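You operate a simulated robot arm through the tools that you are given. There is no shell and no other tool. Be economical: measure what you need, move in short steps, check, and stop when the job is done.

The job below is to be done with a simulated robot arm. You get a single attempt, and the scene is never put back.

TASK
Set the regulator to the pressure on the card and lock it.
Fine: free the red catch, turn the red knob on and leave it on, push the catch home again.

It is judged by the outcome, as a careful person would: the job done as asked, and still so three seconds after it is handed in. It fails if anything else is knocked over, pushed out of place, dropped, spilled or broken.

THE ROBOT
A 7-joint arm with a two-finger parallel gripper, fixed in place. Base frame: the origin is at the foot of the arm, x ahead of it, y to its left, z up; the work surface is at about z = 0.1. Units: cm, degrees, N and s.
With the tool pointing down near the work surface it reaches from about 24 to 62 cm from the base axis. Its first joint turns from -66.0 to 66.0 degrees. Payload 2.6 kg.
Tool frame: the origin (TCP) lies between the finger pads and is the grasp point; the fingertips stand 3 cm ahead of it; z points along the fingers, y is the line along which they close. Largest opening 9.4 cm; finger width 2.8, thickness 1; the body of the gripper, 5 by 9.6 cm, starts 5.5 cm behind the TCP.
Orientation is that of the tool frame in the base frame, as a unit quaternion [x, y, z, w]. With the fingers straight down and closing along the base's y, the tool's x points along the base's -x, its y along +y and its z along -z.

THE INTERFACE
- The arm moves only by the tool nudge_tool. Its argument "rows" is text: rows parted by semicolons, each of 7 numbers parted by spaces: the opening, from 0 (shut) to 1 (fully open), then the shift along the base's x, y, z in units of 25 mm (1.0 is 25 mm), then the turn, a rotation vector about the base's x, y, z in units of 4 degrees (1.0 is 4 degrees). In form: jaw tx ty tz rx ry rz; .... A call has 1 to 20 rows; each row shifts and turns the commanded pose from where the row before left it. A call with a number of a shift or a turn outside -1 to 1 is refused whole. Rows are played at 5 a second. More than 5 cm and 8.6 degrees between two rows, or a gripper value outside its range, and nothing of the call is played. Where a pose cannot be reached the arm comes as near as it can. A force on the tool above 70 N (or 10 N above the force at the start of the call, whichever is more), or a blocked arm, ends the call early, and 0.2 s more pass. Each finger travels about 7.2 cm/s and halts on what it meets, pressing with about 22 N; the grip force reading is that of the motor and also rises with nothing between the fingers. The clock runs only during rows and for 0.2 s after the last one: add rows that do not move to give the fingers time. It gives the time, the measured TCP pose, the force on the tool (base axes), the opening and the grip force at its end, in the units of the frame above (readings bear some noise), with the torque about the TCP (base axes, N m) and any sound that the robot's microphone picked up.
- Cameras (640 x 400 px; columns grow to the right, rows downward): "scene" is fixed at [4.93, 45.32, 56.07]; the picture's right is [-0.54, -0.84, 0.00], its down [-0.51, 0.33, -0.79] and it looks along [0.67, -0.43, -0.61] (base axes); focal length 214 px, centre (320, 200). "wrist" rides on the gripper at [7.6, 1.4, -10.2] in the tool frame; the picture's right is [-0.18, 0.98, 0.00], its down [-0.75, -0.14, -0.64] and it looks along [-0.63, -0.12, 0.77] (tool axes); focal length 243 px, centre (320, 200). There is no depth. A picture from a camera that has moved, and an enlarged one, comes with that camera's place and axes in the base frame and with its lens.
- snapshot(camera): a new picture of that camera. No time passes.
- inspect(camera, box): a new picture of the part [left, top, right, bottom] of that camera's present view, enlarged. No time passes.
- close_job(): hands the job in; it is judged then, once.

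Work in short steps. Places have to be worked out from the pictures, the camera data and where the tool is seen: move nearer, look again, correct. Check each grasp and each placing, and mend what went wrong. You have 120 turns and 84 pictures in all, those below and enlarged ones among them. Open the gripper and draw the arm clear of the work before you hand the job in, unless the task says otherwise; then end with one line.

The tools are called after "Call:" as a command line: name --argument value ..., lists and objects as JSON in quotes. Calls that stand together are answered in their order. nudge_tool: Moves the arm, as the interface text tells. Its arguments: {"type":"object","properties":{"rows":{"type":"string"}},"required":["rows"]} The other tools are called the same way: snapshot (camera) takes a picture; inspect (camera, box) takes an enlarged picture of a part of a camera's view; close_job () hands the job in.

At the start:

```text
time: 0.0
tcp_pos: [28.83, 21.8, 42.53]
tcp_rot: [-0.001, 1.0, 0.0, 0.0]
contact_force: [0.5, -0.3, -0.2]
torque: [-0.04, -0.02, 0.03]
gripper_width: 9.4
grip_force: 0.1
```

scene: 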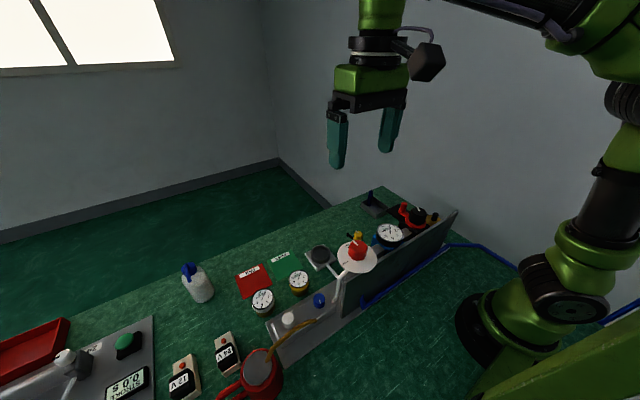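
wrist: 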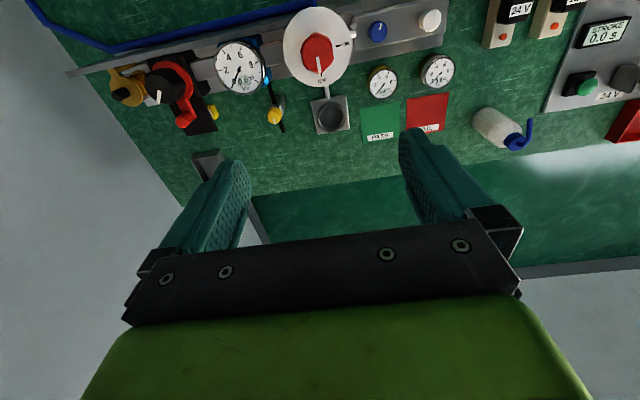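

The pictures show a panel with gauges, a red knob on a white dial, and a black knob with red ring on the far end. I'll enlarge those areas to read them.

Call:
inspect --camera "wrist" --box '[90, 20, 290, 150]'

Call:
inspect --camera "wrist" --box '[260, 0, 460, 150]'

Call:
inspect --camera "scene" --box '[300, 170, 480, 310]'

Call:
inspect --camera "scene" --box '[220, 230, 400, 400]'

```text
3.08 times, centred on (190, 85) of wrist
camera zoom: at [21.2, 23.24, 52.91], right [0.18, 0.98, 0.0], down [0.75, -0.14, 0.64], along [0.63, -0.12, -0.77], focal length 746 px, centre (720, 554)
```

zoom: 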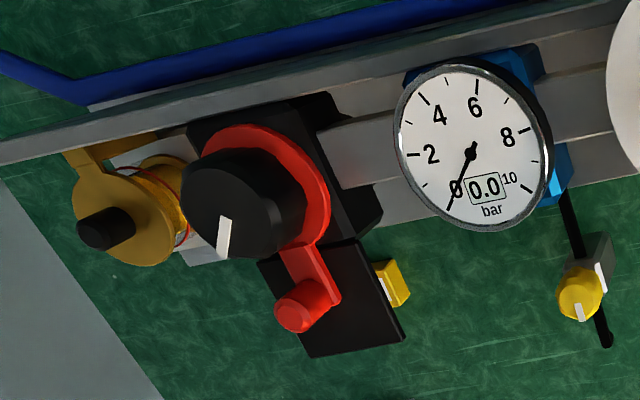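

```text
2.67 times, centred on (360, 75) of wrist
camera zoom: at [21.2, 23.24, 52.91], right [0.18, 0.98, 0.0], down [0.75, -0.14, 0.64], along [0.63, -0.12, -0.77], focal length 647 px, centre (213, 533)
```

zoom: 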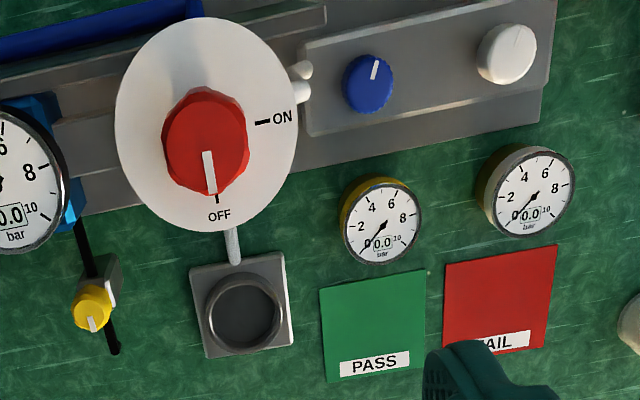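

```text
2.86 times, centred on (390, 240) of scene
camera zoom: at [4.93, 45.32, 56.07], right [-0.54, -0.84, 0.0], down [-0.51, 0.33, -0.79], along [0.67, -0.43, -0.61], focal length 613 px, centre (120, 86)
```

zoom: 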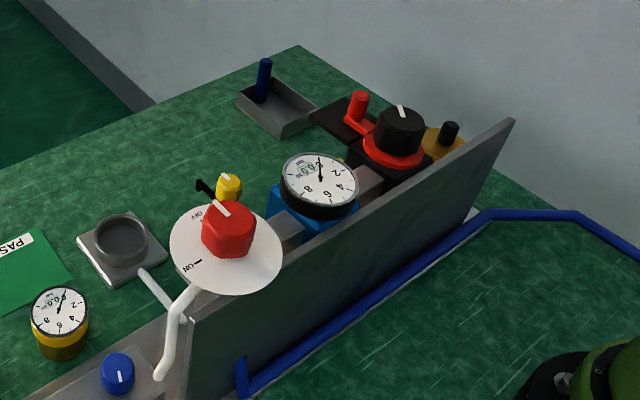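

```text
2.35 times, centred on (310, 315) of scene
camera zoom: at [4.93, 45.32, 56.07], right [-0.54, -0.84, 0.0], down [-0.51, 0.33, -0.79], along [0.67, -0.43, -0.61], focal length 505 px, centre (344, -71)
```

zoom: 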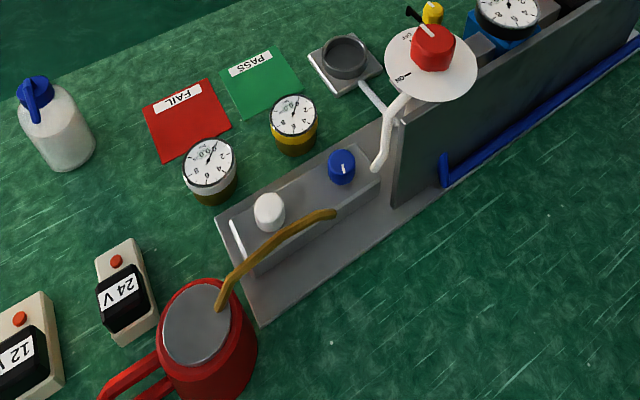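

The knobs point up: red knob is near (26,22,20), the black regulator knob near (26,2,20.7) and its red catch nub near (30,2.8,20.5). I still need the card, so I'll look at the remaining areas.

Call:
inspect --camera "scene" --box '[0, 300, 260, 400]'

Call:
inspect --camera "wrist" --box '[460, 0, 640, 150]'

Call:
inspect --camera "scene" --box '[350, 180, 450, 245]'

```text
2.46 times, centred on (130, 350) of scene
camera zoom: at [4.93, 45.32, 56.07], right [-0.54, -0.84, 0.0], down [-0.51, 0.33, -0.79], along [0.67, -0.43, -0.61], focal length 528 px, centre (788, -169)
```

zoom: 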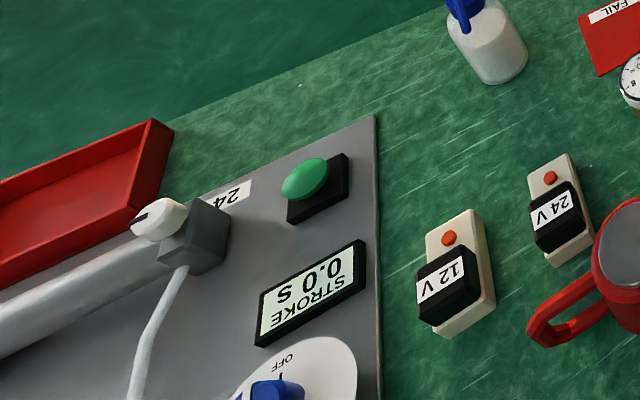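

```text
2.67 times, centred on (550, 75) of wrist
camera zoom: at [21.2, 23.24, 52.91], right [0.18, 0.98, 0.0], down [0.75, -0.14, 0.64], along [0.63, -0.12, -0.77], focal length 647 px, centre (-293, 533)
```

zoom: 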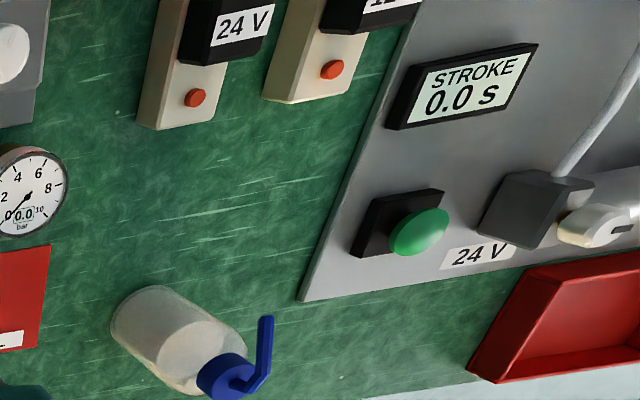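

```text
6.15 times, centred on (400, 212) of scene
camera zoom: at [4.93, 45.32, 56.07], right [-0.54, -0.84, 0.0], down [-0.51, 0.33, -0.79], along [0.67, -0.43, -0.61], focal length 1320 px, centre (-172, 123)
```

zoom: 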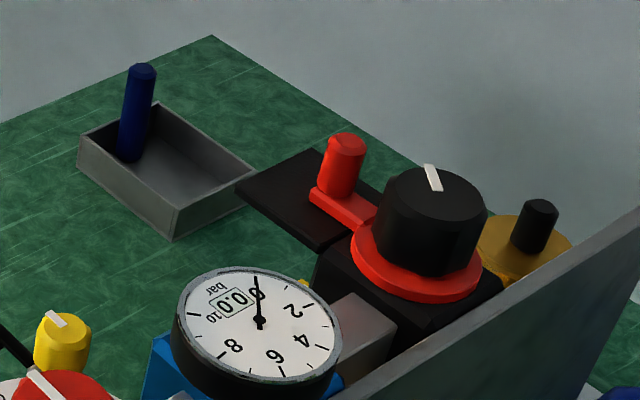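

No card seen yet. I'll carry the arm at height toward y≈3 for a closer view of the regulator and its catch.

Call:
nudge_tool --rows "1 0 -1 0 0 0 0;1 0 -1 0 0 0 0;1 0 -1 0 0 0 0;1 0 -1 0 0 0 0;1 0 -1 0 0 0 0;1 0 -1 0 0 0 0;1 0 -1 0 0 0 0;1 0 0 0 0 0 0"

Call:
snapshot --camera "wrist"

Call:
snapshot --camera "scene"

```text
time: 1.8
tcp_pos: [28.79, 4.3, 42.55]
tcp_rot: [0.001, 1.0, 0.0, 0.0]
contact_force: [0.3, -0.8, 0.2]
torque: [0.0, 0.03, 0.01]
gripper_width: 9.39
grip_force: 0.2
```

```text
74 pictures are left
camera wrist: at [21.22, 5.7, 52.83], right [0.18, 0.98, 0.0], down [0.75, -0.14, 0.64], along [0.63, -0.12, -0.77], focal length 243 px, centre (320, 200)
```

wrist: 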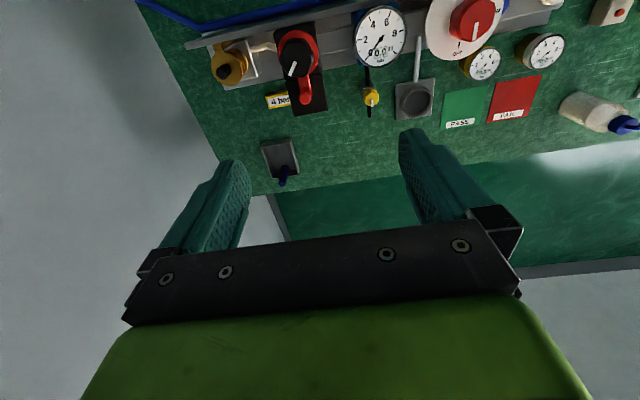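

```text
73 pictures are left
```

scene: 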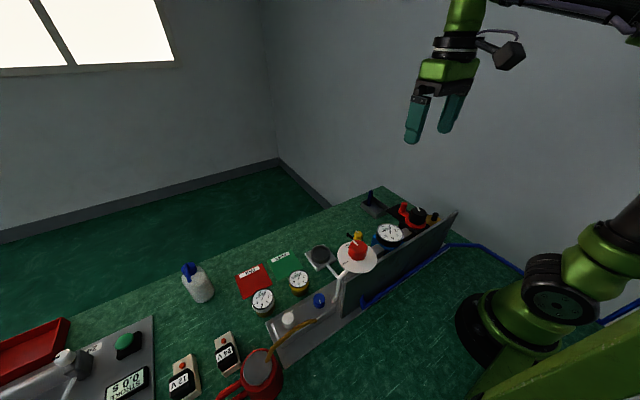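

There's a yellow card by the catch that looks like "4 bar"; I'll zoom in.

Call:
inspect --camera "wrist" --box '[200, 20, 340, 120]'

Call:
inspect --camera "wrist" --box '[255, 80, 305, 115]'

```text
4.00 times, centred on (270, 70) of wrist
camera zoom: at [21.22, 5.7, 52.83], right [0.18, 0.98, 0.0], down [0.75, -0.14, 0.64], along [0.63, -0.12, -0.77], focal length 970 px, centre (520, 720)
```

zoom: 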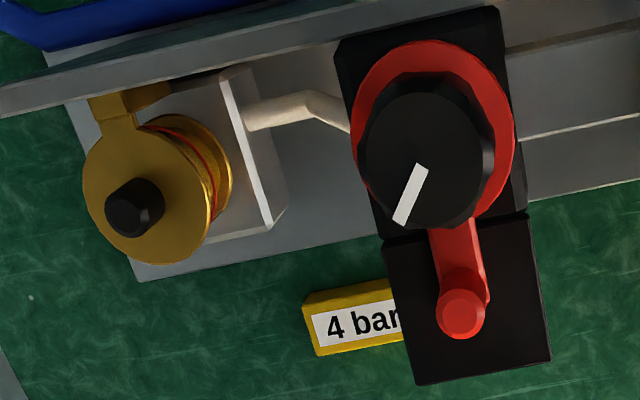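

```text
11.43 times, centred on (280, 98) of wrist
camera zoom: at [21.22, 5.7, 52.83], right [0.18, 0.98, 0.0], down [0.75, -0.14, 0.64], along [0.63, -0.12, -0.77], focal length 2773 px, centre (777, 1371)
```

zoom: 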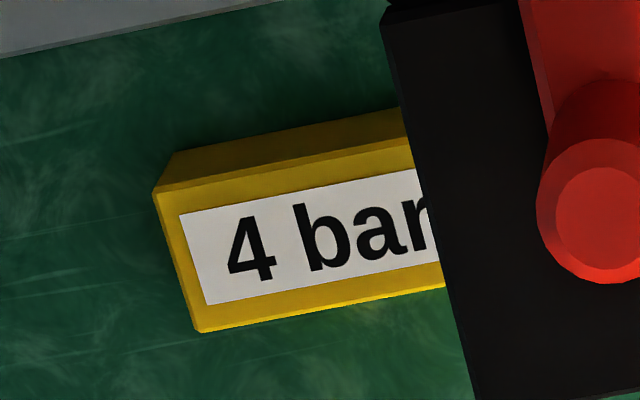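

The card reads 4 bar. The regulator knob is at about (26,1.9) with the catch nub at about (30.7,2.0). I'll lower over it for a closer look at how the catch is built.

Call:
nudge_tool --rows "1 0 -1 -1 0 0 0;1 0 0 -1 0 0 0;1 0 0 -1 0 0 0;1 0 0 -1 0 0 0;1 0 0 0 0 0 0"

Call:
inspect --camera "wrist" --box '[200, 0, 440, 150]'

Call:
snapshot --camera "wrist"

```text
time: 3.0
tcp_pos: [28.92, 1.98, 32.49]
tcp_rot: [0.001, 1.0, 0.0, 0.001]
contact_force: [0.1, -0.5, 0.9]
torque: [0.01, 0.02, 0.03]
gripper_width: 9.43
grip_force: 0.1
```

```text
2.67 times, centred on (320, 75) of wrist
camera zoom: at [21.27, 3.31, 42.76], right [0.18, 0.98, 0.0], down [0.75, -0.14, 0.64], along [0.63, -0.12, -0.77], focal length 647 px, centre (320, 533)
```

zoom: 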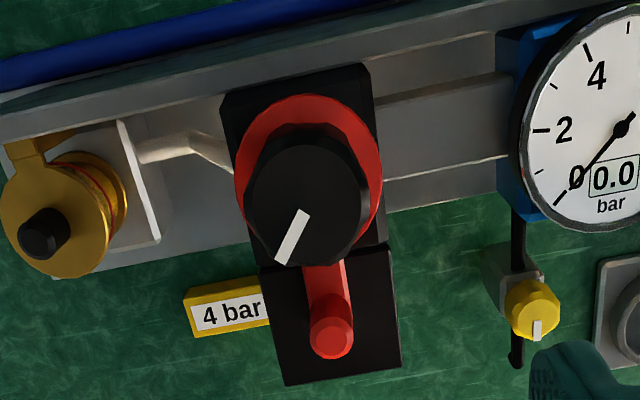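

```text
69 pictures are left
camera wrist: at [21.27, 3.31, 42.76], right [0.18, 0.98, 0.0], down [0.75, -0.14, 0.64], along [0.63, -0.12, -0.77], focal length 243 px, centre (320, 200)
```

wrist: 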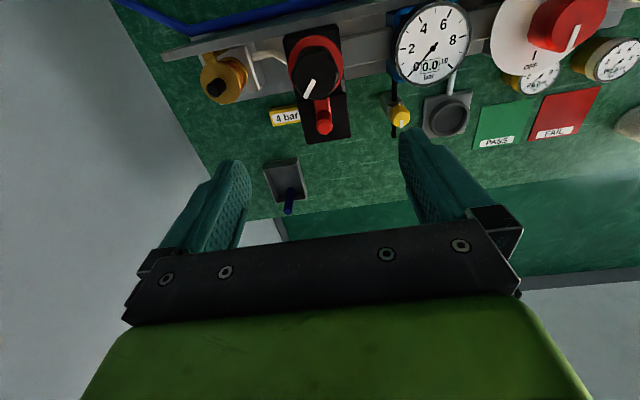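

The nub's top is at about (30.8,1.9,20.4) and it stands about 2.8 cm above its lever. I'll move over it with the jaws partly closed and stop with the tips just above it, then check.

Call:
nudge_tool --rows "0.5 0.76 0 0 0 0 0;0.5 0 0 -1 0 0 0;0.5 0 0 -1 0 0 0;0.5 0 0 -1 0 0 0;0.5 0 0 0 0 0 0"

Call:
snapshot --camera "wrist"

Call:
inspect --camera "scene" --box '[350, 150, 470, 240]'

```text
time: 4.2
tcp_pos: [30.81, 1.73, 25.05]
tcp_rot: [0.001, 1.0, 0.0, 0.0]
contact_force: [0.3, -0.4, 1.3]
torque: [0.01, -0.02, -0.01]
gripper_width: 4.69
grip_force: 0.2
```

```text
68 pictures are left
camera wrist: at [23.28, 3.21, 35.39], right [0.18, 0.98, 0.0], down [0.75, -0.14, 0.64], along [0.63, -0.12, -0.77], focal length 243 px, centre (320, 200)
```

wrist: 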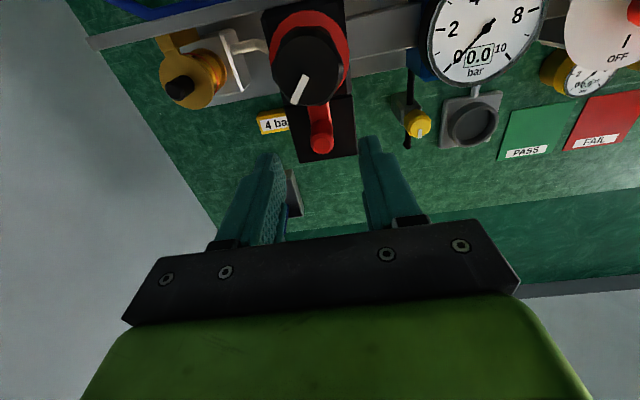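

```text
4.44 times, centred on (410, 195) of scene
camera zoom: at [4.93, 45.32, 56.07], right [-0.54, -0.84, 0.0], down [-0.51, 0.33, -0.79], along [0.67, -0.43, -0.61], focal length 953 px, centre (-80, 222)
```

zoom: 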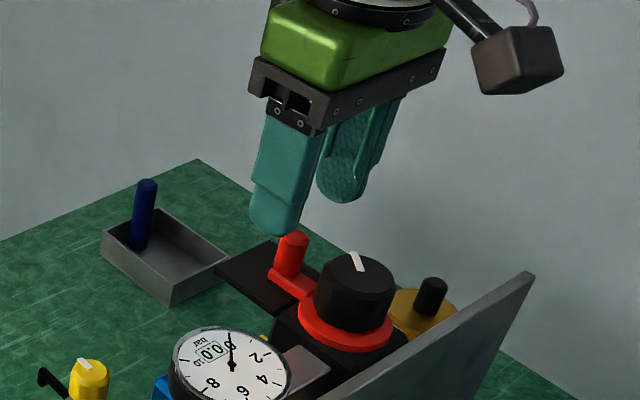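

The estimate holds (nub at (30.6,1.9)). I'll descend so the tips straddle the nub, then close on it.

Call:
nudge_tool --rows "0.5 0 0.08 -0.8 0 0 0;0.5 0 0 -0.8 0 0 0;0.5 0 0 0 0 0 0;0 0 0 0 0 0 0;0 0 0 0 0 0 0;0 0 0 0 0 0 0"

Call:
snapshot --camera "wrist"

```text
time: 5.6
tcp_pos: [30.87, 1.94, 21.05]
tcp_rot: [0.0, 1.0, 0.0, 0.0]
contact_force: [-0.7, 3.2, -0.3]
torque: [-0.82, 0.11, -0.08]
gripper_width: 1.46
grip_force: 45.1
```

```text
66 pictures are left
camera wrist: at [23.24, 3.38, 31.39], right [0.18, 0.98, 0.0], down [0.75, -0.14, 0.64], along [0.63, -0.12, -0.77], focal length 243 px, centre (320, 200)
```

wrist: 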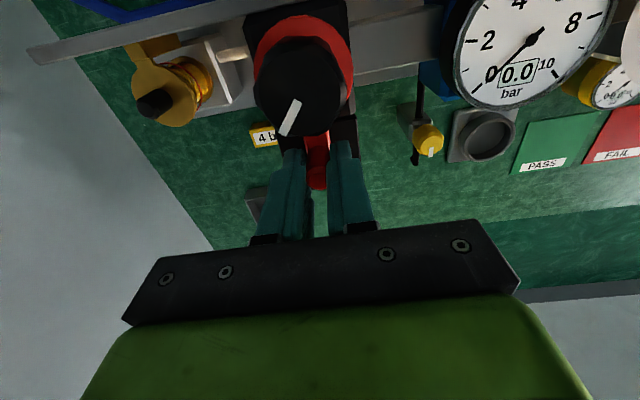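

The nub is gripped (1.46 cm). I'll test gently which way the catch is free: first pulling out along +x.

Call:
nudge_tool --rows "0 0.1 0 0 0 0 0;0 0.1 0 0 0 0 0;0 0 0 0 0 0 0"

Call:
nudge_tool --rows "0 -0.2 0 0 0 0 0;0 0 0.1 0 0 0 0;0 0 0.1 0 0 0 0;0 0 0 0 0 0 0"

```text
time: 6.4
tcp_pos: [31.2, 2.05, 20.99]
tcp_rot: [0.001, 1.0, 0.0, 0.0]
contact_force: [-0.3, -8.3, -4.0]
torque: [1.08, 0.11, 0.18]
gripper_width: 1.41
grip_force: 44.9
```

```text
time: 7.4
tcp_pos: [30.7, 1.97, 20.97]
tcp_rot: [0.002, 1.0, -0.005, 0.001]
contact_force: [4.1, -39.6, -3.3]
torque: [0.21, -0.26, -0.08]
gripper_width: 1.49
grip_force: 44.5
```

Pushing +y is blocked (−40 N), +x met little resistance. Now I try −y.

Call:
nudge_tool --rows "0 0 -0.1 0 0 0 0;0 0 -0.1 0 0 0 0;0 0 -0.1 0 0 0 0;0 0 -0.1 0 0 0 0;0 0 0 0 0 0 0"

Call:
snapshot --camera "wrist"

```text
time: 8.6
tcp_pos: [30.6, 2.03, 21.09]
tcp_rot: [-0.003, 1.0, 0.004, 0.001]
contact_force: [17.6, 26.4, -0.5]
torque: [-0.25, -0.6, 0.0]
gripper_width: 1.48
grip_force: 45.4
```

```text
65 pictures are left
camera wrist: at [23.1, 3.26, 31.41], right [0.18, 0.98, 0.01], down [0.75, -0.14, 0.64], along [0.63, -0.11, -0.77], focal length 243 px, centre (320, 200)
```

wrist: 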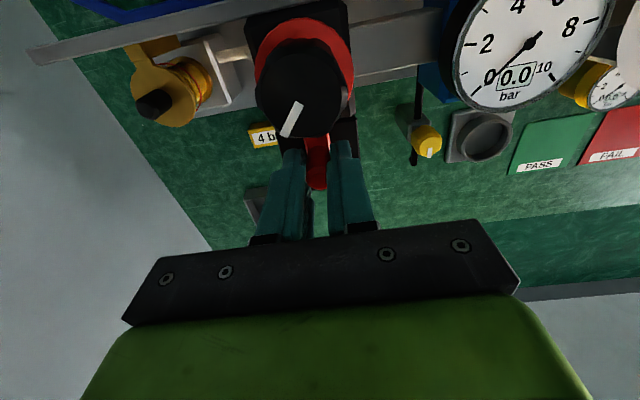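

Both sideways directions are blocked, so the catch likely slides along x. I'll recentre in y and draw it out along +x.

Call:
nudge_tool --rows "0 0 0.2 0 0 0 0;0 0.15 0 0 0 0 0;0 0.15 0 0 0 0 0;0 0.15 0 0 0 0 0;0 0.15 0 0 0 0 0;0 0 0 0 0 0 0"

Call:
inspect --camera "wrist" --box '[220, 0, 440, 220]'

Call:
inspect --camera "scene" --box '[350, 150, 470, 240]'

```text
time: 10.0
tcp_pos: [32.26, 2.0, 21.16]
tcp_rot: [0.0, 1.0, 0.001, 0.0]
contact_force: [0.2, 10.6, 18.1]
torque: [-0.92, 1.03, -0.2]
gripper_width: 1.45
grip_force: 45.1
```

```text
1.82 times, centred on (330, 110) of wrist
camera zoom: at [24.63, 3.38, 31.41], right [0.18, 0.98, 0.0], down [0.75, -0.14, 0.64], along [0.63, -0.12, -0.77], focal length 441 px, centre (302, 364)
```

zoom: 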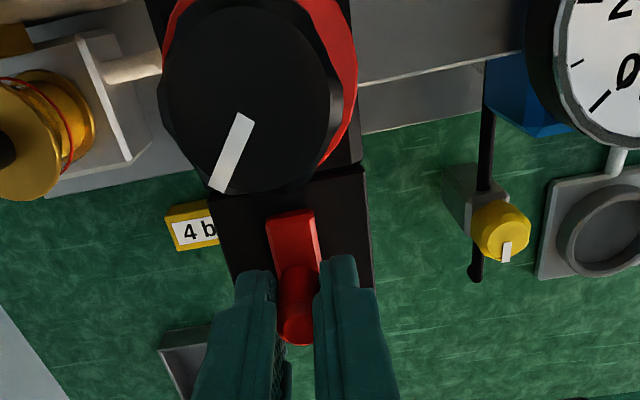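

```text
4.44 times, centred on (410, 195) of scene
camera zoom: at [4.92, 45.33, 56.07], right [-0.54, -0.84, 0.0], down [-0.51, 0.33, -0.79], along [0.67, -0.43, -0.61], focal length 953 px, centre (-80, 222)
```

zoom: 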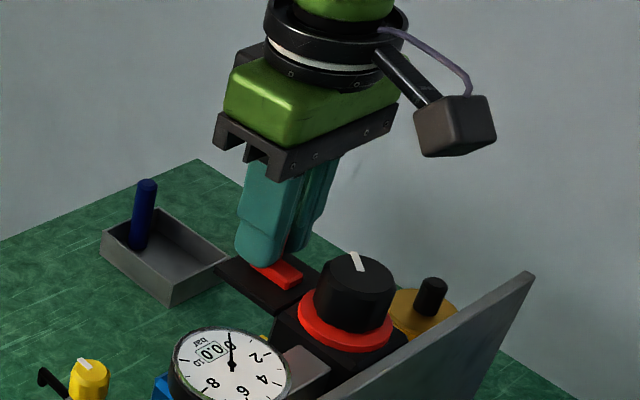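

The catch is a slide bolt: it has withdrawn from the ring by about 1.5 cm. I'll draw it a little further until it resists.

Call:
nudge_tool --rows "0 0.15 0 0 0 0 0;0 0.15 0 0 0 0 0;0 0 0 0 0 0 0"

Call:
inspect --camera "wrist" --box '[220, 0, 440, 220]'

```text
time: 10.8
tcp_pos: [32.98, 2.05, 21.08]
tcp_rot: [-0.001, 1.0, 0.0, -0.001]
contact_force: [0.7, 6.6, 2.0]
torque: [1.04, -0.64, 0.1]
gripper_width: 1.45
grip_force: 45.4
```

```text
1.82 times, centred on (330, 110) of wrist
camera zoom: at [25.39, 3.38, 31.42], right [0.18, 0.98, 0.0], down [0.75, -0.14, 0.64], along [0.63, -0.12, -0.77], focal length 441 px, centre (302, 364)
```

zoom: 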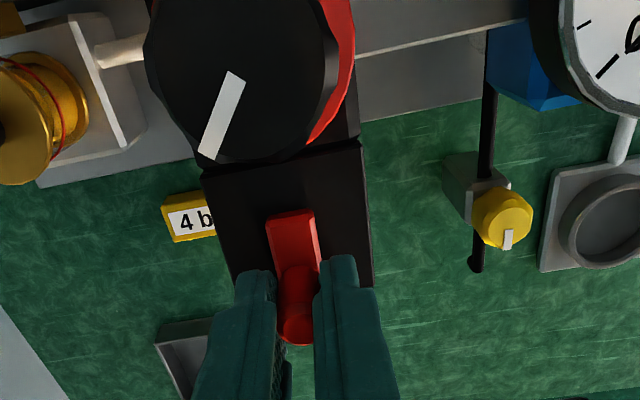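

The catch is about 2.2 cm out and clear of the ring. I'll release it, rise, and head to the red knob at about (26,22).

Call:
nudge_tool --rows "0.45 0 0 0 0 0 0;0.45 0 0 0 0 0 0;0.45 0 0 1 0 0 0;0.45 0 0 1 0 0 0;0.7 0 0 1 0 0 0;0.7 0 0 1 0 0 0;0.7 -0.4 1 0 0 0 0;0.7 -0.4 1 0 0 0 0;0.7 -0.4 1 0 0 0 0;0.7 -0.4 1 0 0 0 0;0.7 -0.4 1 0 0 0 0;0.7 -0.4 1 0 0 0 0;0.7 -0.4 1 0 0 0 0;0.7 0 1 0 0 0 0;0.7 0 0 0 0 0 0"

Call:
snapshot --camera "wrist"

Call:
snapshot --camera "scene"

```text
time: 14.0
tcp_pos: [25.87, 22.08, 31.06]
tcp_rot: [-0.001, 1.0, 0.0, 0.0]
contact_force: [0.7, 0.6, 1.2]
torque: [0.03, 0.0, -0.02]
gripper_width: 6.56
grip_force: 0.0
```

```text
61 pictures are left
camera wrist: at [18.32, 23.43, 41.38], right [0.18, 0.98, 0.0], down [0.75, -0.14, 0.64], along [0.63, -0.12, -0.77], focal length 243 px, centre (320, 200)
```

wrist: 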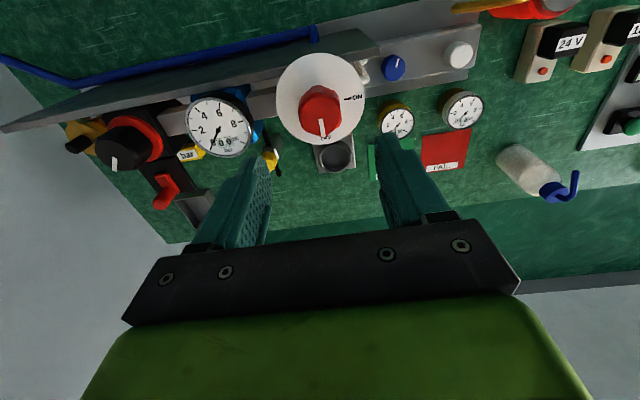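

```text
60 pictures are left
```

scene: 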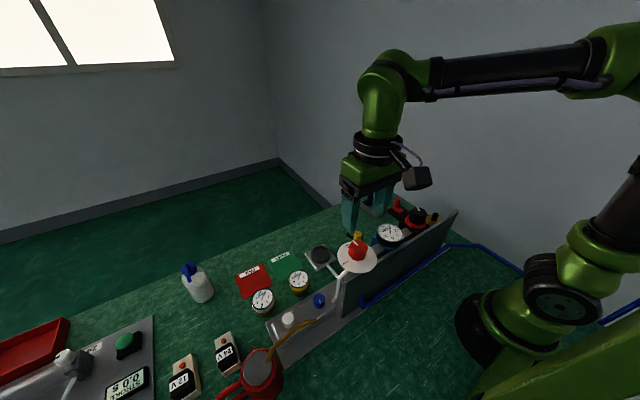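

I'll zoom in to pin the red knob's centre and shape.

Call:
inspect --camera "wrist" --box '[265, 40, 385, 150]'

Call:
inspect --camera "scene" --box '[320, 210, 400, 290]'

```text
3.64 times, centred on (325, 95) of wrist
camera zoom: at [18.32, 23.43, 41.38], right [0.18, 0.98, 0.0], down [0.75, -0.14, 0.64], along [0.63, -0.12, -0.77], focal length 882 px, centre (302, 582)
```

zoom: 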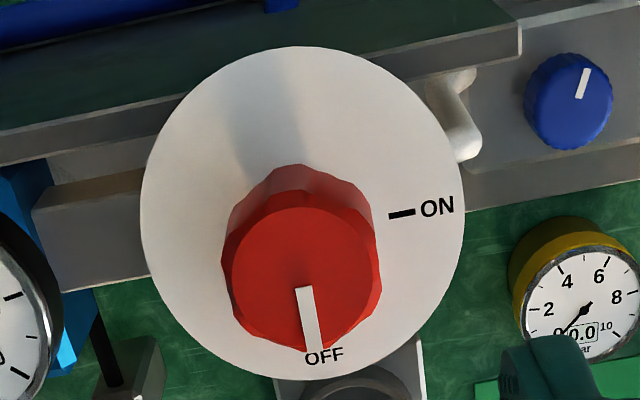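

```text
5.00 times, centred on (360, 250) of scene
camera zoom: at [4.93, 45.32, 56.07], right [-0.54, -0.84, 0.0], down [-0.51, 0.33, -0.79], along [0.67, -0.43, -0.61], focal length 1072 px, centre (120, -50)
```

zoom: 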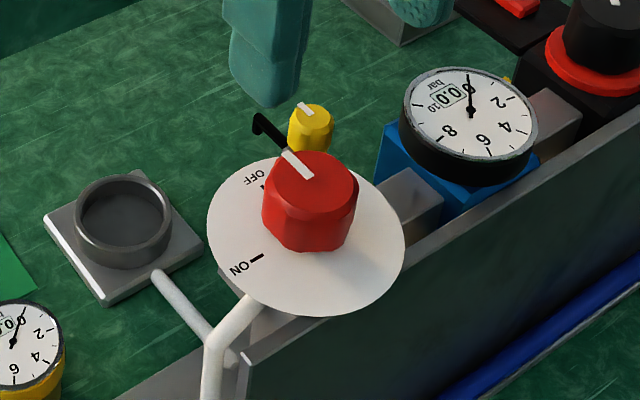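

The knob top is centred at about (26.0,21.9,20.4), 3.7 cm across, disc at about z 17.7. ON is a quarter turn counter-clockwise from OFF, so I pre-rotate by −44° while above it.

Call:
nudge_tool --rows "0.62 0.06 -0.06 0 0 0 -1;0.62 0 0 0 0 0 -1;0.62 0 0 0 0 0 -1;0.62 0 0 0 0 0 -1;0.62 0 0 0 0 0 -1;0.62 0 0 0 0 0 -1;0.62 0 0 0 0 0 -1;0.62 0 0 0 0 0 -1;0.62 0 0 0 0 0 -1;0.62 0 0 0 0 0 -1;0.62 0 0 0 0 0 -1;0.62 0 0 -1 0 0 0;0.62 0 0 -1 0 0 0;0.62 0 0 0 0 0 0"

Call:
snapshot --camera "wrist"

Call:
inspect --camera "scene" --box '[300, 180, 420, 290]'

```text
time: 17.0
tcp_pos: [26.15, 21.81, 25.77]
tcp_rot: [0.374, 0.927, -0.001, 0.001]
contact_force: [-0.7, -0.5, 0.1]
torque: [-0.03, 0.0, 0.01]
gripper_width: 5.83
grip_force: 0.1
```

```text
57 pictures are left
camera wrist: at [21.66, 28.1, 36.32], right [0.81, 0.58, 0.0], down [0.44, -0.62, 0.64], along [0.37, -0.52, -0.77], focal length 243 px, centre (320, 200)
```

wrist: 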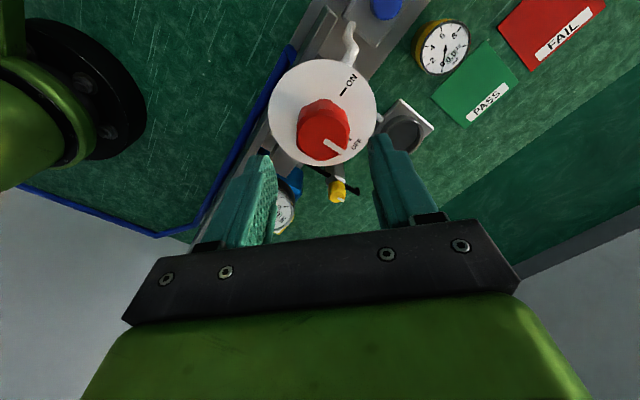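

```text
3.64 times, centred on (360, 235) of scene
camera zoom: at [4.93, 45.32, 56.07], right [-0.54, -0.84, 0.0], down [-0.51, 0.33, -0.79], along [0.67, -0.43, -0.61], focal length 780 px, centre (174, 73)
```

zoom: 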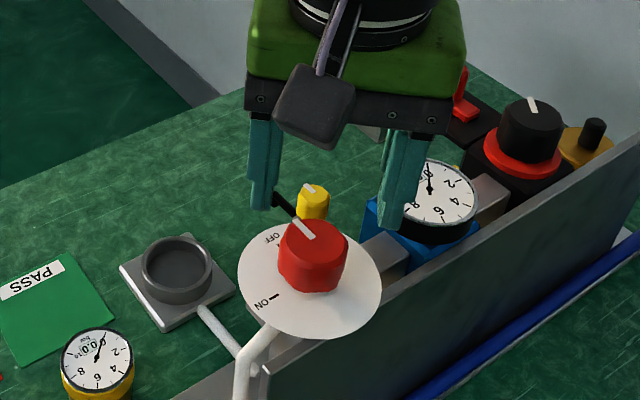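

Aligned with the knob. I'll descend to TCP z≈21.5 and close on it.

Call:
nudge_tool --rows "0.62 0 0.02 -0.8 0 0 0;0.62 0 0 -0.88 0 0 0;0.62 0 0 0 0 0 0;0 0 0 0 0 0 0;0 0 0 0 0 0 0;0 0 0 0 0 0 0"

Call:
snapshot --camera "wrist"

```text
time: 18.4
tcp_pos: [26.14, 21.91, 21.83]
tcp_rot: [0.373, 0.928, 0.002, 0.0]
contact_force: [16.0, 19.9, -14.5]
torque: [0.28, -0.15, 0.02]
gripper_width: 3.86
grip_force: 45.0
```

```text
55 pictures are left
camera wrist: at [21.71, 28.24, 32.11], right [0.81, 0.58, 0.0], down [0.44, -0.62, 0.64], along [0.38, -0.52, -0.77], focal length 243 px, centre (320, 200)
```

wrist: 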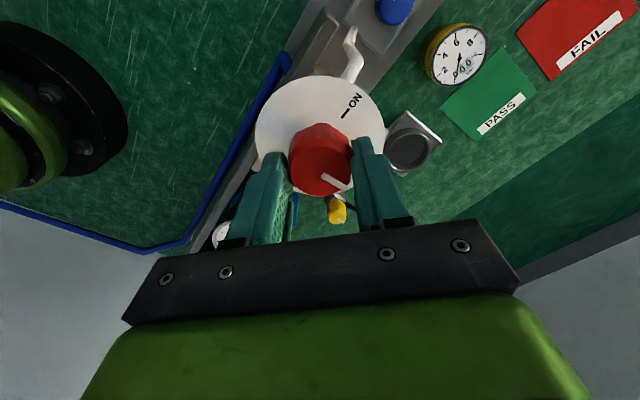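

Gripped at 3.86 cm, with a ~25 N side load meaning I'm slightly off-centre. I'll ease over ~0.25 cm and begin turning counter-clockwise.

Call:
nudge_tool --rows "0 0.07 0.07 0 0 0 0;0 0 0 0 0 0 0;0 0 0 0 0 0 1;0 0 0 0 0 0 1;0 0 0 0 0 0 1;0 0 0 0 0 0 0"

```text
time: 19.8
tcp_pos: [26.22, 22.1, 21.75]
tcp_rot: [0.276, 0.961, -0.003, -0.001]
contact_force: [-16.1, -18.2, -2.7]
torque: [-0.61, 0.02, 0.02]
gripper_width: 3.83
grip_force: 44.8
```

Now slightly over the other way; I halve the correction and keep turning, low torque.

Call:
nudge_tool --rows "0 -0.03 -0.03 0 0 0 1;0 0 0 0 0 0 1;0 0 0 0 0 0 1;0 0 0 0 0 0 1;0 0 0 0 0 0 1;0 0 0 0 0 0 1;0 0 0 0 0 0 1;0 0 0 0 0 0 1;0 0 0 0 0 0 0"

Call:
snapshot --camera "wrist"

Call:
inspect --camera "scene" --box '[320, 210, 400, 290]'

```text
time: 21.8
tcp_pos: [26.24, 22.14, 21.86]
tcp_rot: [-0.001, 1.0, -0.001, 0.0]
contact_force: [19.7, -1.8, -37.8]
torque: [0.02, -0.54, -0.04]
gripper_width: 3.83
grip_force: 44.0
```

```text
54 pictures are left
camera wrist: at [18.61, 23.38, 32.13], right [0.18, 0.98, 0.0], down [0.75, -0.14, 0.64], along [0.63, -0.12, -0.77], focal length 243 px, centre (320, 200)
```

wrist: 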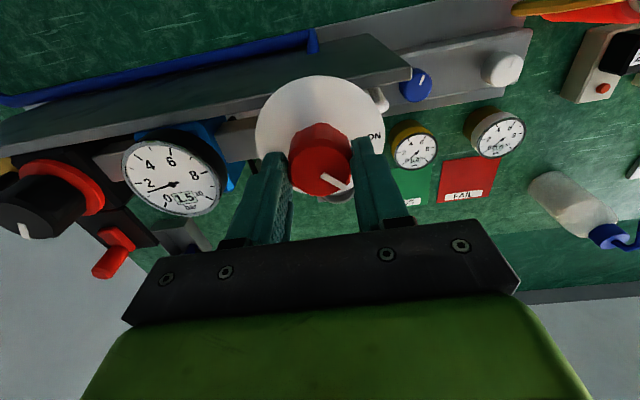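

```text
5.00 times, centred on (360, 250) of scene
camera zoom: at [4.94, 45.33, 56.06], right [-0.54, -0.84, 0.0], down [-0.51, 0.33, -0.79], along [0.67, -0.43, -0.61], focal length 1072 px, centre (120, -50)
```

zoom: 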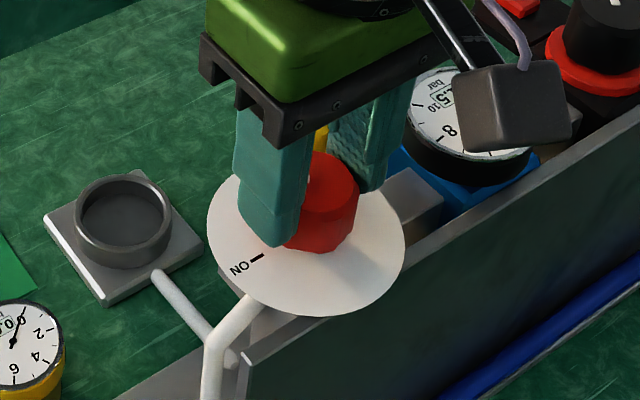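

The knob has turned ~44° and the gauge now reads about 1.5 bar. I'll ease the load and continue the rest of the quarter turn.

Call:
nudge_tool --rows "0 0.04 0 -0.04 0 0 1;0 0 0 0 0 0 1;0 0 0 0 0 0 1;0 0 0 0 0 0 1;0 0 0 0 0 0 1;0 0 0 0 0 0 1;0 0 0 0 0 0 1;0 0 0 0 0 0 1;0 0 0 0 0 0 1;0 0 0 0 0 0 1;0 0 0 0 0 0 1;0 0 0 0 0 0 0"

Call:
snapshot --camera "wrist"

```text
time: 24.4
tcp_pos: [26.26, 22.11, 21.76]
tcp_rot: [-0.374, 0.928, -0.001, -0.003]
contact_force: [-18.2, -29.6, 13.8]
torque: [-0.5, -0.17, -0.01]
gripper_width: 3.83
grip_force: 45.3
```

```text
52 pictures are left
camera wrist: at [19.85, 17.73, 32.19], right [-0.55, 0.84, 0.0], down [0.64, 0.42, 0.64], along [0.53, 0.35, -0.77], focal length 243 px, centre (320, 200)
```

wrist: 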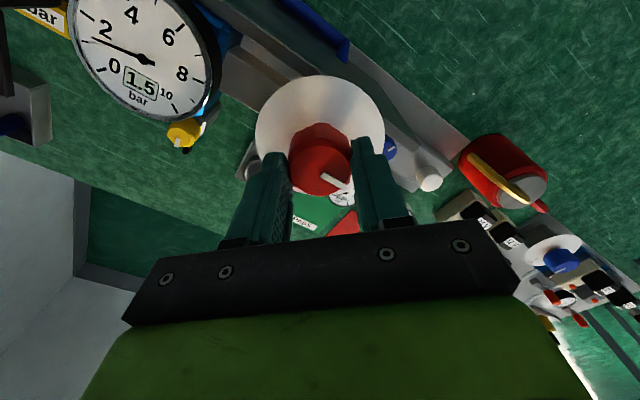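

Turned 88°. I'll add 2°, release straight up, and check the pointer against ON.

Call:
nudge_tool --rows "0 0 0 0 0 0 0.5;0 0 0 0 0 0 0;0.62 0 0 0 0 0 0;0.62 0 0 0 0 0 0;0.62 0 0 1 0 0 0;0.62 0 0 1 0 0 0;0.62 0 0 1 0 0 0;0.62 0 0 0 0 0 0"

Call:
inspect --camera "wrist" --box '[240, 40, 400, 160]'

Call:
inspect --camera "scene" --box '[310, 190, 450, 290]'

```text
time: 26.2
tcp_pos: [26.42, 22.03, 29.5]
tcp_rot: [-0.391, 0.92, -0.001, 0.001]
contact_force: [0.9, -0.6, -0.2]
torque: [-0.01, -0.01, -0.02]
gripper_width: 5.83
grip_force: 0.1
```

```text
3.33 times, centred on (320, 100) of wrist
camera zoom: at [20.1, 17.43, 39.71], right [-0.58, 0.81, 0.0], down [0.62, 0.44, 0.64], along [0.52, 0.37, -0.77], focal length 809 px, centre (320, 533)
```

zoom: 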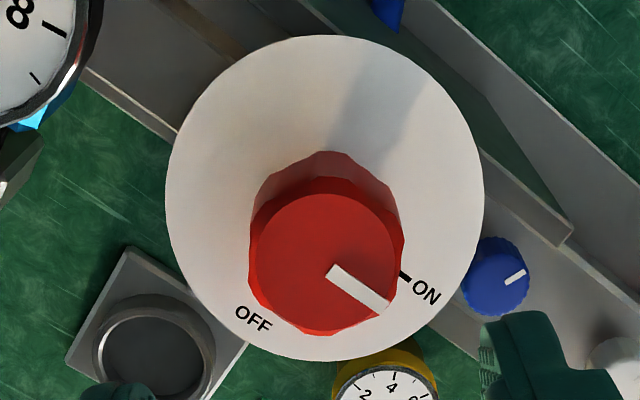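

```text
4.00 times, centred on (380, 240) of scene
camera zoom: at [4.93, 45.32, 56.07], right [-0.54, -0.84, 0.0], down [-0.51, 0.33, -0.79], along [0.67, -0.43, -0.61], focal length 858 px, centre (80, 40)
```

zoom: 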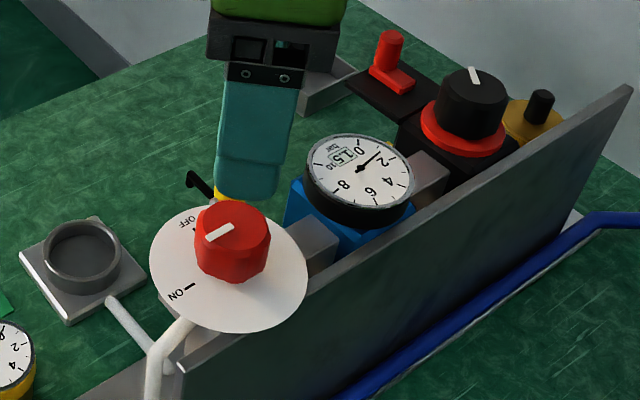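

The pointer lines up with ON and the gauge holds 1.5 bar. Now I move over the black regulator knob at (26.2,2.0) keeping this yaw so I can turn it clockwise.

Call:
nudge_tool --rows "0.62 0 -1 0 0 0 0;0.62 0 -1 0 0 0 0;0.62 0 -1 0 0 0 0;0.62 0 -1 0 0 0 0;0.62 0 -1 0 0 0 0;0.62 0 -1 0 0 0 0;0.62 0 -1 0 0 0 0;0.62 -0.08 -1 0 0 0 0;0.62 0 0 -1 0 0 0;0.62 0 0 -0.6 0 0 0;0.62 0 0 0 0 0 0"

Call:
snapshot --camera "wrist"

Call:
inspect --camera "scene" --box '[350, 150, 470, 240]'

```text
time: 28.6
tcp_pos: [26.01, 2.17, 25.41]
tcp_rot: [-0.391, 0.921, 0.0, 0.0]
contact_force: [0.2, -0.4, 0.9]
torque: [-0.01, 0.0, -0.04]
gripper_width: 5.84
grip_force: 0.0
```

```text
49 pictures are left
camera wrist: at [19.86, -2.44, 35.67], right [-0.58, 0.81, 0.0], down [0.62, 0.44, 0.64], along [0.52, 0.37, -0.77], focal length 243 px, centre (320, 200)
```

wrist: 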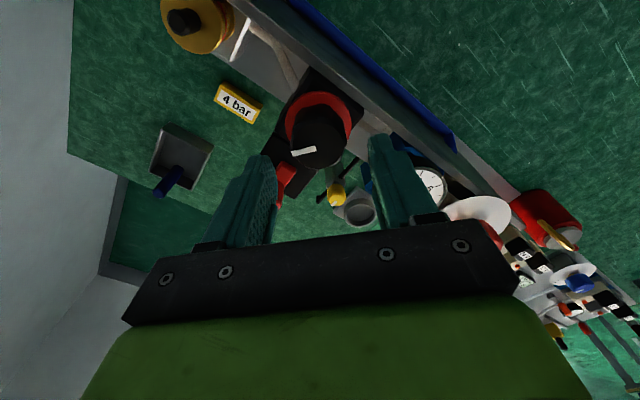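

```text
4.44 times, centred on (410, 195) of scene
camera zoom: at [4.93, 45.32, 56.07], right [-0.54, -0.84, 0.0], down [-0.51, 0.33, -0.79], along [0.67, -0.43, -0.61], focal length 953 px, centre (-80, 222)
```

zoom: 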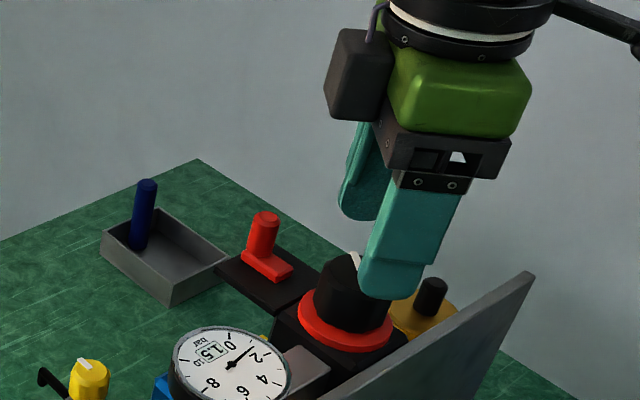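

Card confirmed "4 bar". The knob is at (26.15,1.9); I'll correct slightly, descend and grip.

Call:
nudge_tool --rows "0.62 0.05 -0.09 -0.8 0 0 0;0.62 0 0 -0.75 0 0 0;0.62 0 0 0 0 0 0;0 0 0 0 0 0 0;0 0 0 0 0 0 0;0 0 0 0 0 0 0"

```text
time: 30.0
tcp_pos: [26.18, 1.9, 21.19]
tcp_rot: [-0.392, 0.92, 0.0, 0.0]
contact_force: [2.7, -2.2, -6.4]
torque: [0.49, -0.43, -0.01]
gripper_width: 3.94
grip_force: 44.5
```

Gripped cleanly with little side load. I'll turn clockwise about 20° and read the gauge.

Call:
nudge_tool --rows "0 0 0 0 0 0 -1;0 0 0 0 0 0 -1;0 0 0 0 0 0 -1;0 0 0 0 0 0 -1;0 0 0 0 0 0 -1;0 0 0 0 0 0 0;0 0 0 0 0 0 0"

Call:
inspect --camera "scene" --box '[350, 150, 470, 250]'

Call:
snapshot --camera "wrist"

```text
time: 31.6
tcp_pos: [26.03, 1.85, 21.34]
tcp_rot: [-0.225, 0.974, 0.001, -0.001]
contact_force: [6.8, 23.7, -37.0]
torque: [-0.52, -0.29, 0.06]
gripper_width: 3.95
grip_force: 45.1
```

```text
4.00 times, centred on (410, 200) of scene
camera zoom: at [4.94, 45.33, 56.06], right [-0.54, -0.84, 0.0], down [-0.51, 0.33, -0.79], along [0.67, -0.43, -0.61], focal length 858 px, centre (-40, 200)
```

zoom: 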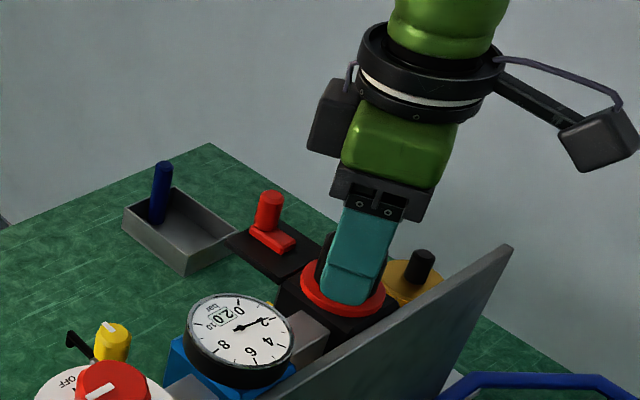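

```text
46 pictures are left
camera wrist: at [18.73, -0.18, 31.67], right [-0.27, 0.96, 0.0], down [0.74, 0.2, 0.64], along [0.62, 0.17, -0.77], focal length 243 px, centre (320, 200)
```

wrist: 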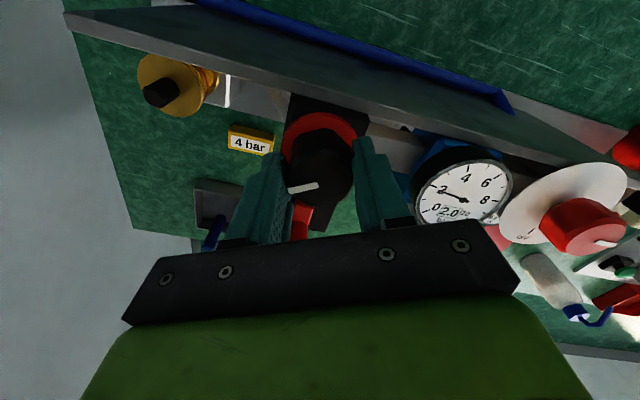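

Clockwise raises it: 2.0 bar after 20°, so ~80° more is needed. I'll ease the side load and turn 48° more.

Call:
nudge_tool --rows "0 0.02 0.04 -0.03 0 0 -1;0 0 0 0 0 0 -1;0 0 0 0 0 0 -1;0 0 0 0 0 0 -1;0 0 0 0 0 0 -1;0 0 0 0 0 0 -1;0 0 0 0 0 0 -1;0 0 0 0 0 0 -1;0 0 0 0 0 0 -1;0 0 0 0 0 0 -1;0 0 0 0 0 0 -1;0 0 0 0 0 0 -1;0 0 0 0 0 0 0;0 0 0 0 0 0 0"

Call:
inspect --camera "scene" --box '[350, 210, 450, 270]'

```text
time: 34.6
tcp_pos: [26.11, 1.99, 21.28]
tcp_rot: [0.193, 0.981, 0.002, -0.003]
contact_force: [-25.0, 16.3, 22.9]
torque: [-0.01, 1.25, -0.04]
gripper_width: 3.95
grip_force: 44.9
```

```text
6.40 times, centred on (400, 240) of scene
camera zoom: at [4.92, 45.32, 56.07], right [-0.54, -0.84, 0.0], down [-0.51, 0.33, -0.79], along [0.67, -0.43, -0.61], focal length 1373 px, centre (-192, -56)
```

zoom: 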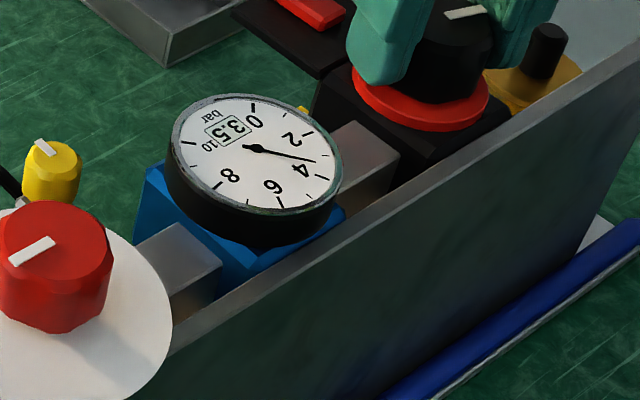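

Reads 3.5 bar (about 0.03 bar/degree), so another 16°.

Call:
nudge_tool --rows "0 -0.04 0.02 0.02 0 0 -1;0 0 0 0 0 0 -1;0 0 0 0 0 0 -1;0 0 0 0 0 0 -1;0 0 0 0 0 0 0;0 0 0 0 0 0 0"

Call:
inspect --camera "scene" --box '[365, 220, 415, 250]'

Call:
snapshot --camera "wrist"

```text
time: 36.0
tcp_pos: [26.1, 2.09, 21.38]
tcp_rot: [0.326, 0.945, 0.0, -0.001]
contact_force: [3.4, 19.1, -13.0]
torque: [-0.02, 0.27, -0.02]
gripper_width: 3.94
grip_force: 45.0
```

```text
12.80 times, centred on (390, 235) of scene
camera zoom: at [4.93, 45.33, 56.07], right [-0.54, -0.84, 0.0], down [-0.51, 0.33, -0.79], along [0.67, -0.43, -0.61], focal length 2745 px, centre (-576, -248)
```

zoom: 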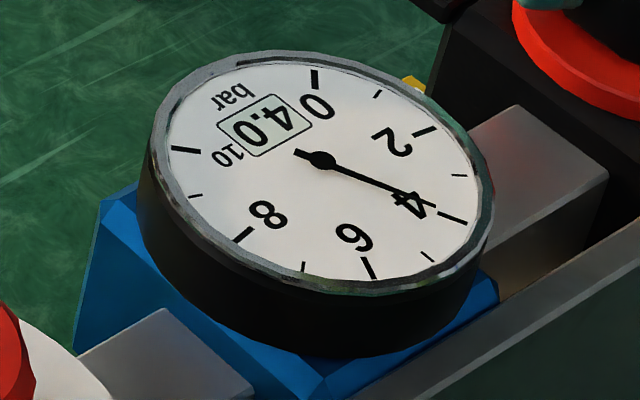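

```text
43 pictures are left
camera wrist: at [21.1, 7.8, 31.64], right [0.75, 0.66, 0.0], down [0.51, -0.58, 0.64], along [0.42, -0.48, -0.77], focal length 243 px, centre (320, 200)
```

wrist: 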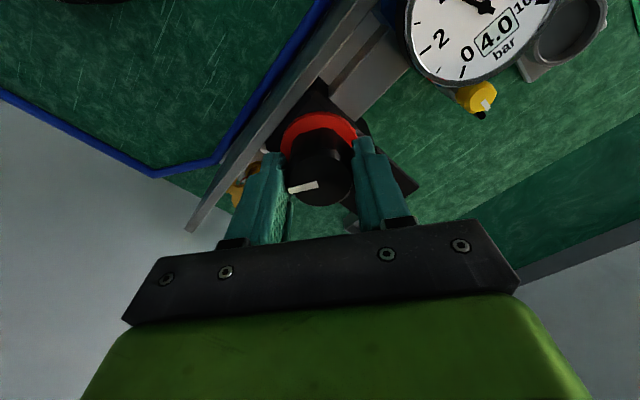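

It reads 4.0 bar. I'll release, rise, and turn the wrist back to square, then check the reading holds.

Call:
nudge_tool --rows "0.62 0 0 0 0 0 0;0.62 0 0 0 0 0 0;0.62 0 0 1 0 0 0;0.62 0 0 1 0 0 0;0.62 0 0 1 0 0 0;0.5 0.6 0 0 0 0 1;0.5 0.6 0 0 0 0 1;0.5 0.6 0 0 0 0 1;0.5 0.6 0 0 0 0 1;0.5 0.35 0 0 0 0 1;0.5 0 0 0 0 0 1;0.5 0 0 0 0 0 1;0.5 0 0 0 0 0 1;0.5 0 0 0 0 0 1;0.5 0 0 0 0 0 0.5;0.5 0 0 0 0 0 0"

Call:
snapshot --camera "wrist"

Call:
inspect --camera "scene" --box '[350, 180, 450, 250]'

```text
time: 39.4
tcp_pos: [32.94, 2.02, 28.83]
tcp_rot: [-0.001, 1.0, 0.0, 0.0]
contact_force: [0.0, -0.3, 0.3]
torque: [0.02, 0.01, -0.03]
gripper_width: 4.7
grip_force: 0.0
```

```text
42 pictures are left
camera wrist: at [25.47, 3.38, 39.21], right [0.18, 0.98, 0.0], down [0.75, -0.14, 0.64], along [0.63, -0.12, -0.77], focal length 243 px, centre (320, 200)
```

wrist: 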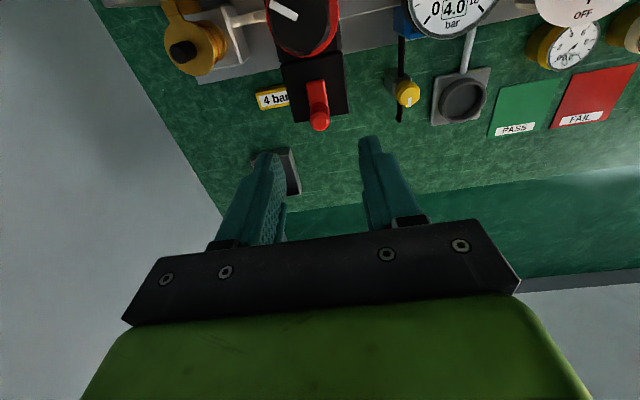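

```text
5.71 times, centred on (400, 215) of scene
camera zoom: at [4.93, 45.32, 56.07], right [-0.54, -0.84, 0.0], down [-0.51, 0.33, -0.79], along [0.67, -0.43, -0.61], focal length 1226 px, centre (-137, 114)
```

zoom: 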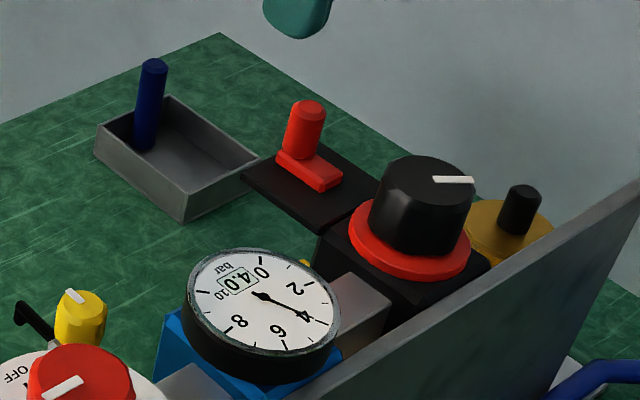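

4.0 bar holds. The catch nub is at (33.0,1.9); I'll descend, grip it, and push it back toward the ring in small steps.

Call:
nudge_tool --rows "0.5 0 -0.02 -1 0 0 0;0.5 0 0 -1 0 0 0;0.5 0 0 -1 0 0 0;0.5 0 0 -0.12 0 0 0;0.5 0 0 0 0 0 0;0 0 0 0 0 0 0;0 0 0 0 0 0 0;0 0 0 0 0 0 0;0 -0.15 0 0 0 0 0;0 -0.15 0 0 0 0 0;0 -0.15 0 0 0 0 0;0 -0.15 0 0 0 0 0;0 -0.15 0 0 0 0 0;0 0 0 0 0 0 0"

Call:
inspect --camera "wrist" --box '[220, 0, 440, 220]'

```text
time: 42.4
tcp_pos: [31.13, 2.15, 21.09]
tcp_rot: [0.0, 1.0, 0.0, -0.001]
contact_force: [-0.3, -4.9, 0.9]
torque: [0.83, 0.17, 0.11]
gripper_width: 1.41
grip_force: 45.3
```

```text
1.82 times, centred on (330, 110) of wrist
camera zoom: at [23.56, 3.39, 31.41], right [0.18, 0.98, 0.0], down [0.75, -0.14, 0.64], along [0.63, -0.12, -0.77], focal length 441 px, centre (302, 364)
```

zoom: 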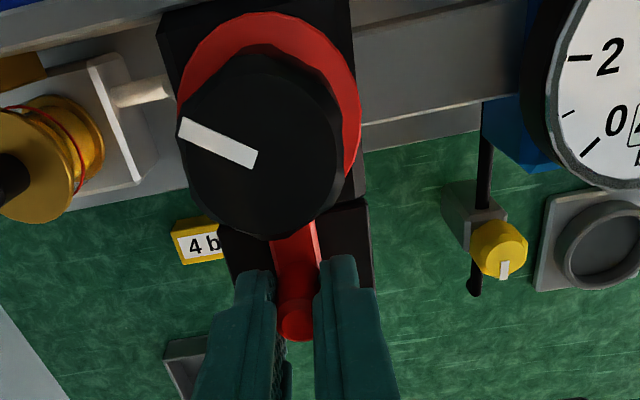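

Nearly home with no resistance yet. I'll press on until it stops.

Call:
nudge_tool --rows "0 -0.1 0 0 0 0 0;0 -0.1 0 0 0 0 0;0 0 0 0 0 0 0"

```text
time: 43.2
tcp_pos: [30.8, 2.04, 21.15]
tcp_rot: [-0.003, 1.0, 0.0, 0.003]
contact_force: [20.4, 8.6, -5.9]
torque: [-0.85, -0.45, -0.07]
gripper_width: 1.47
grip_force: 44.9
```

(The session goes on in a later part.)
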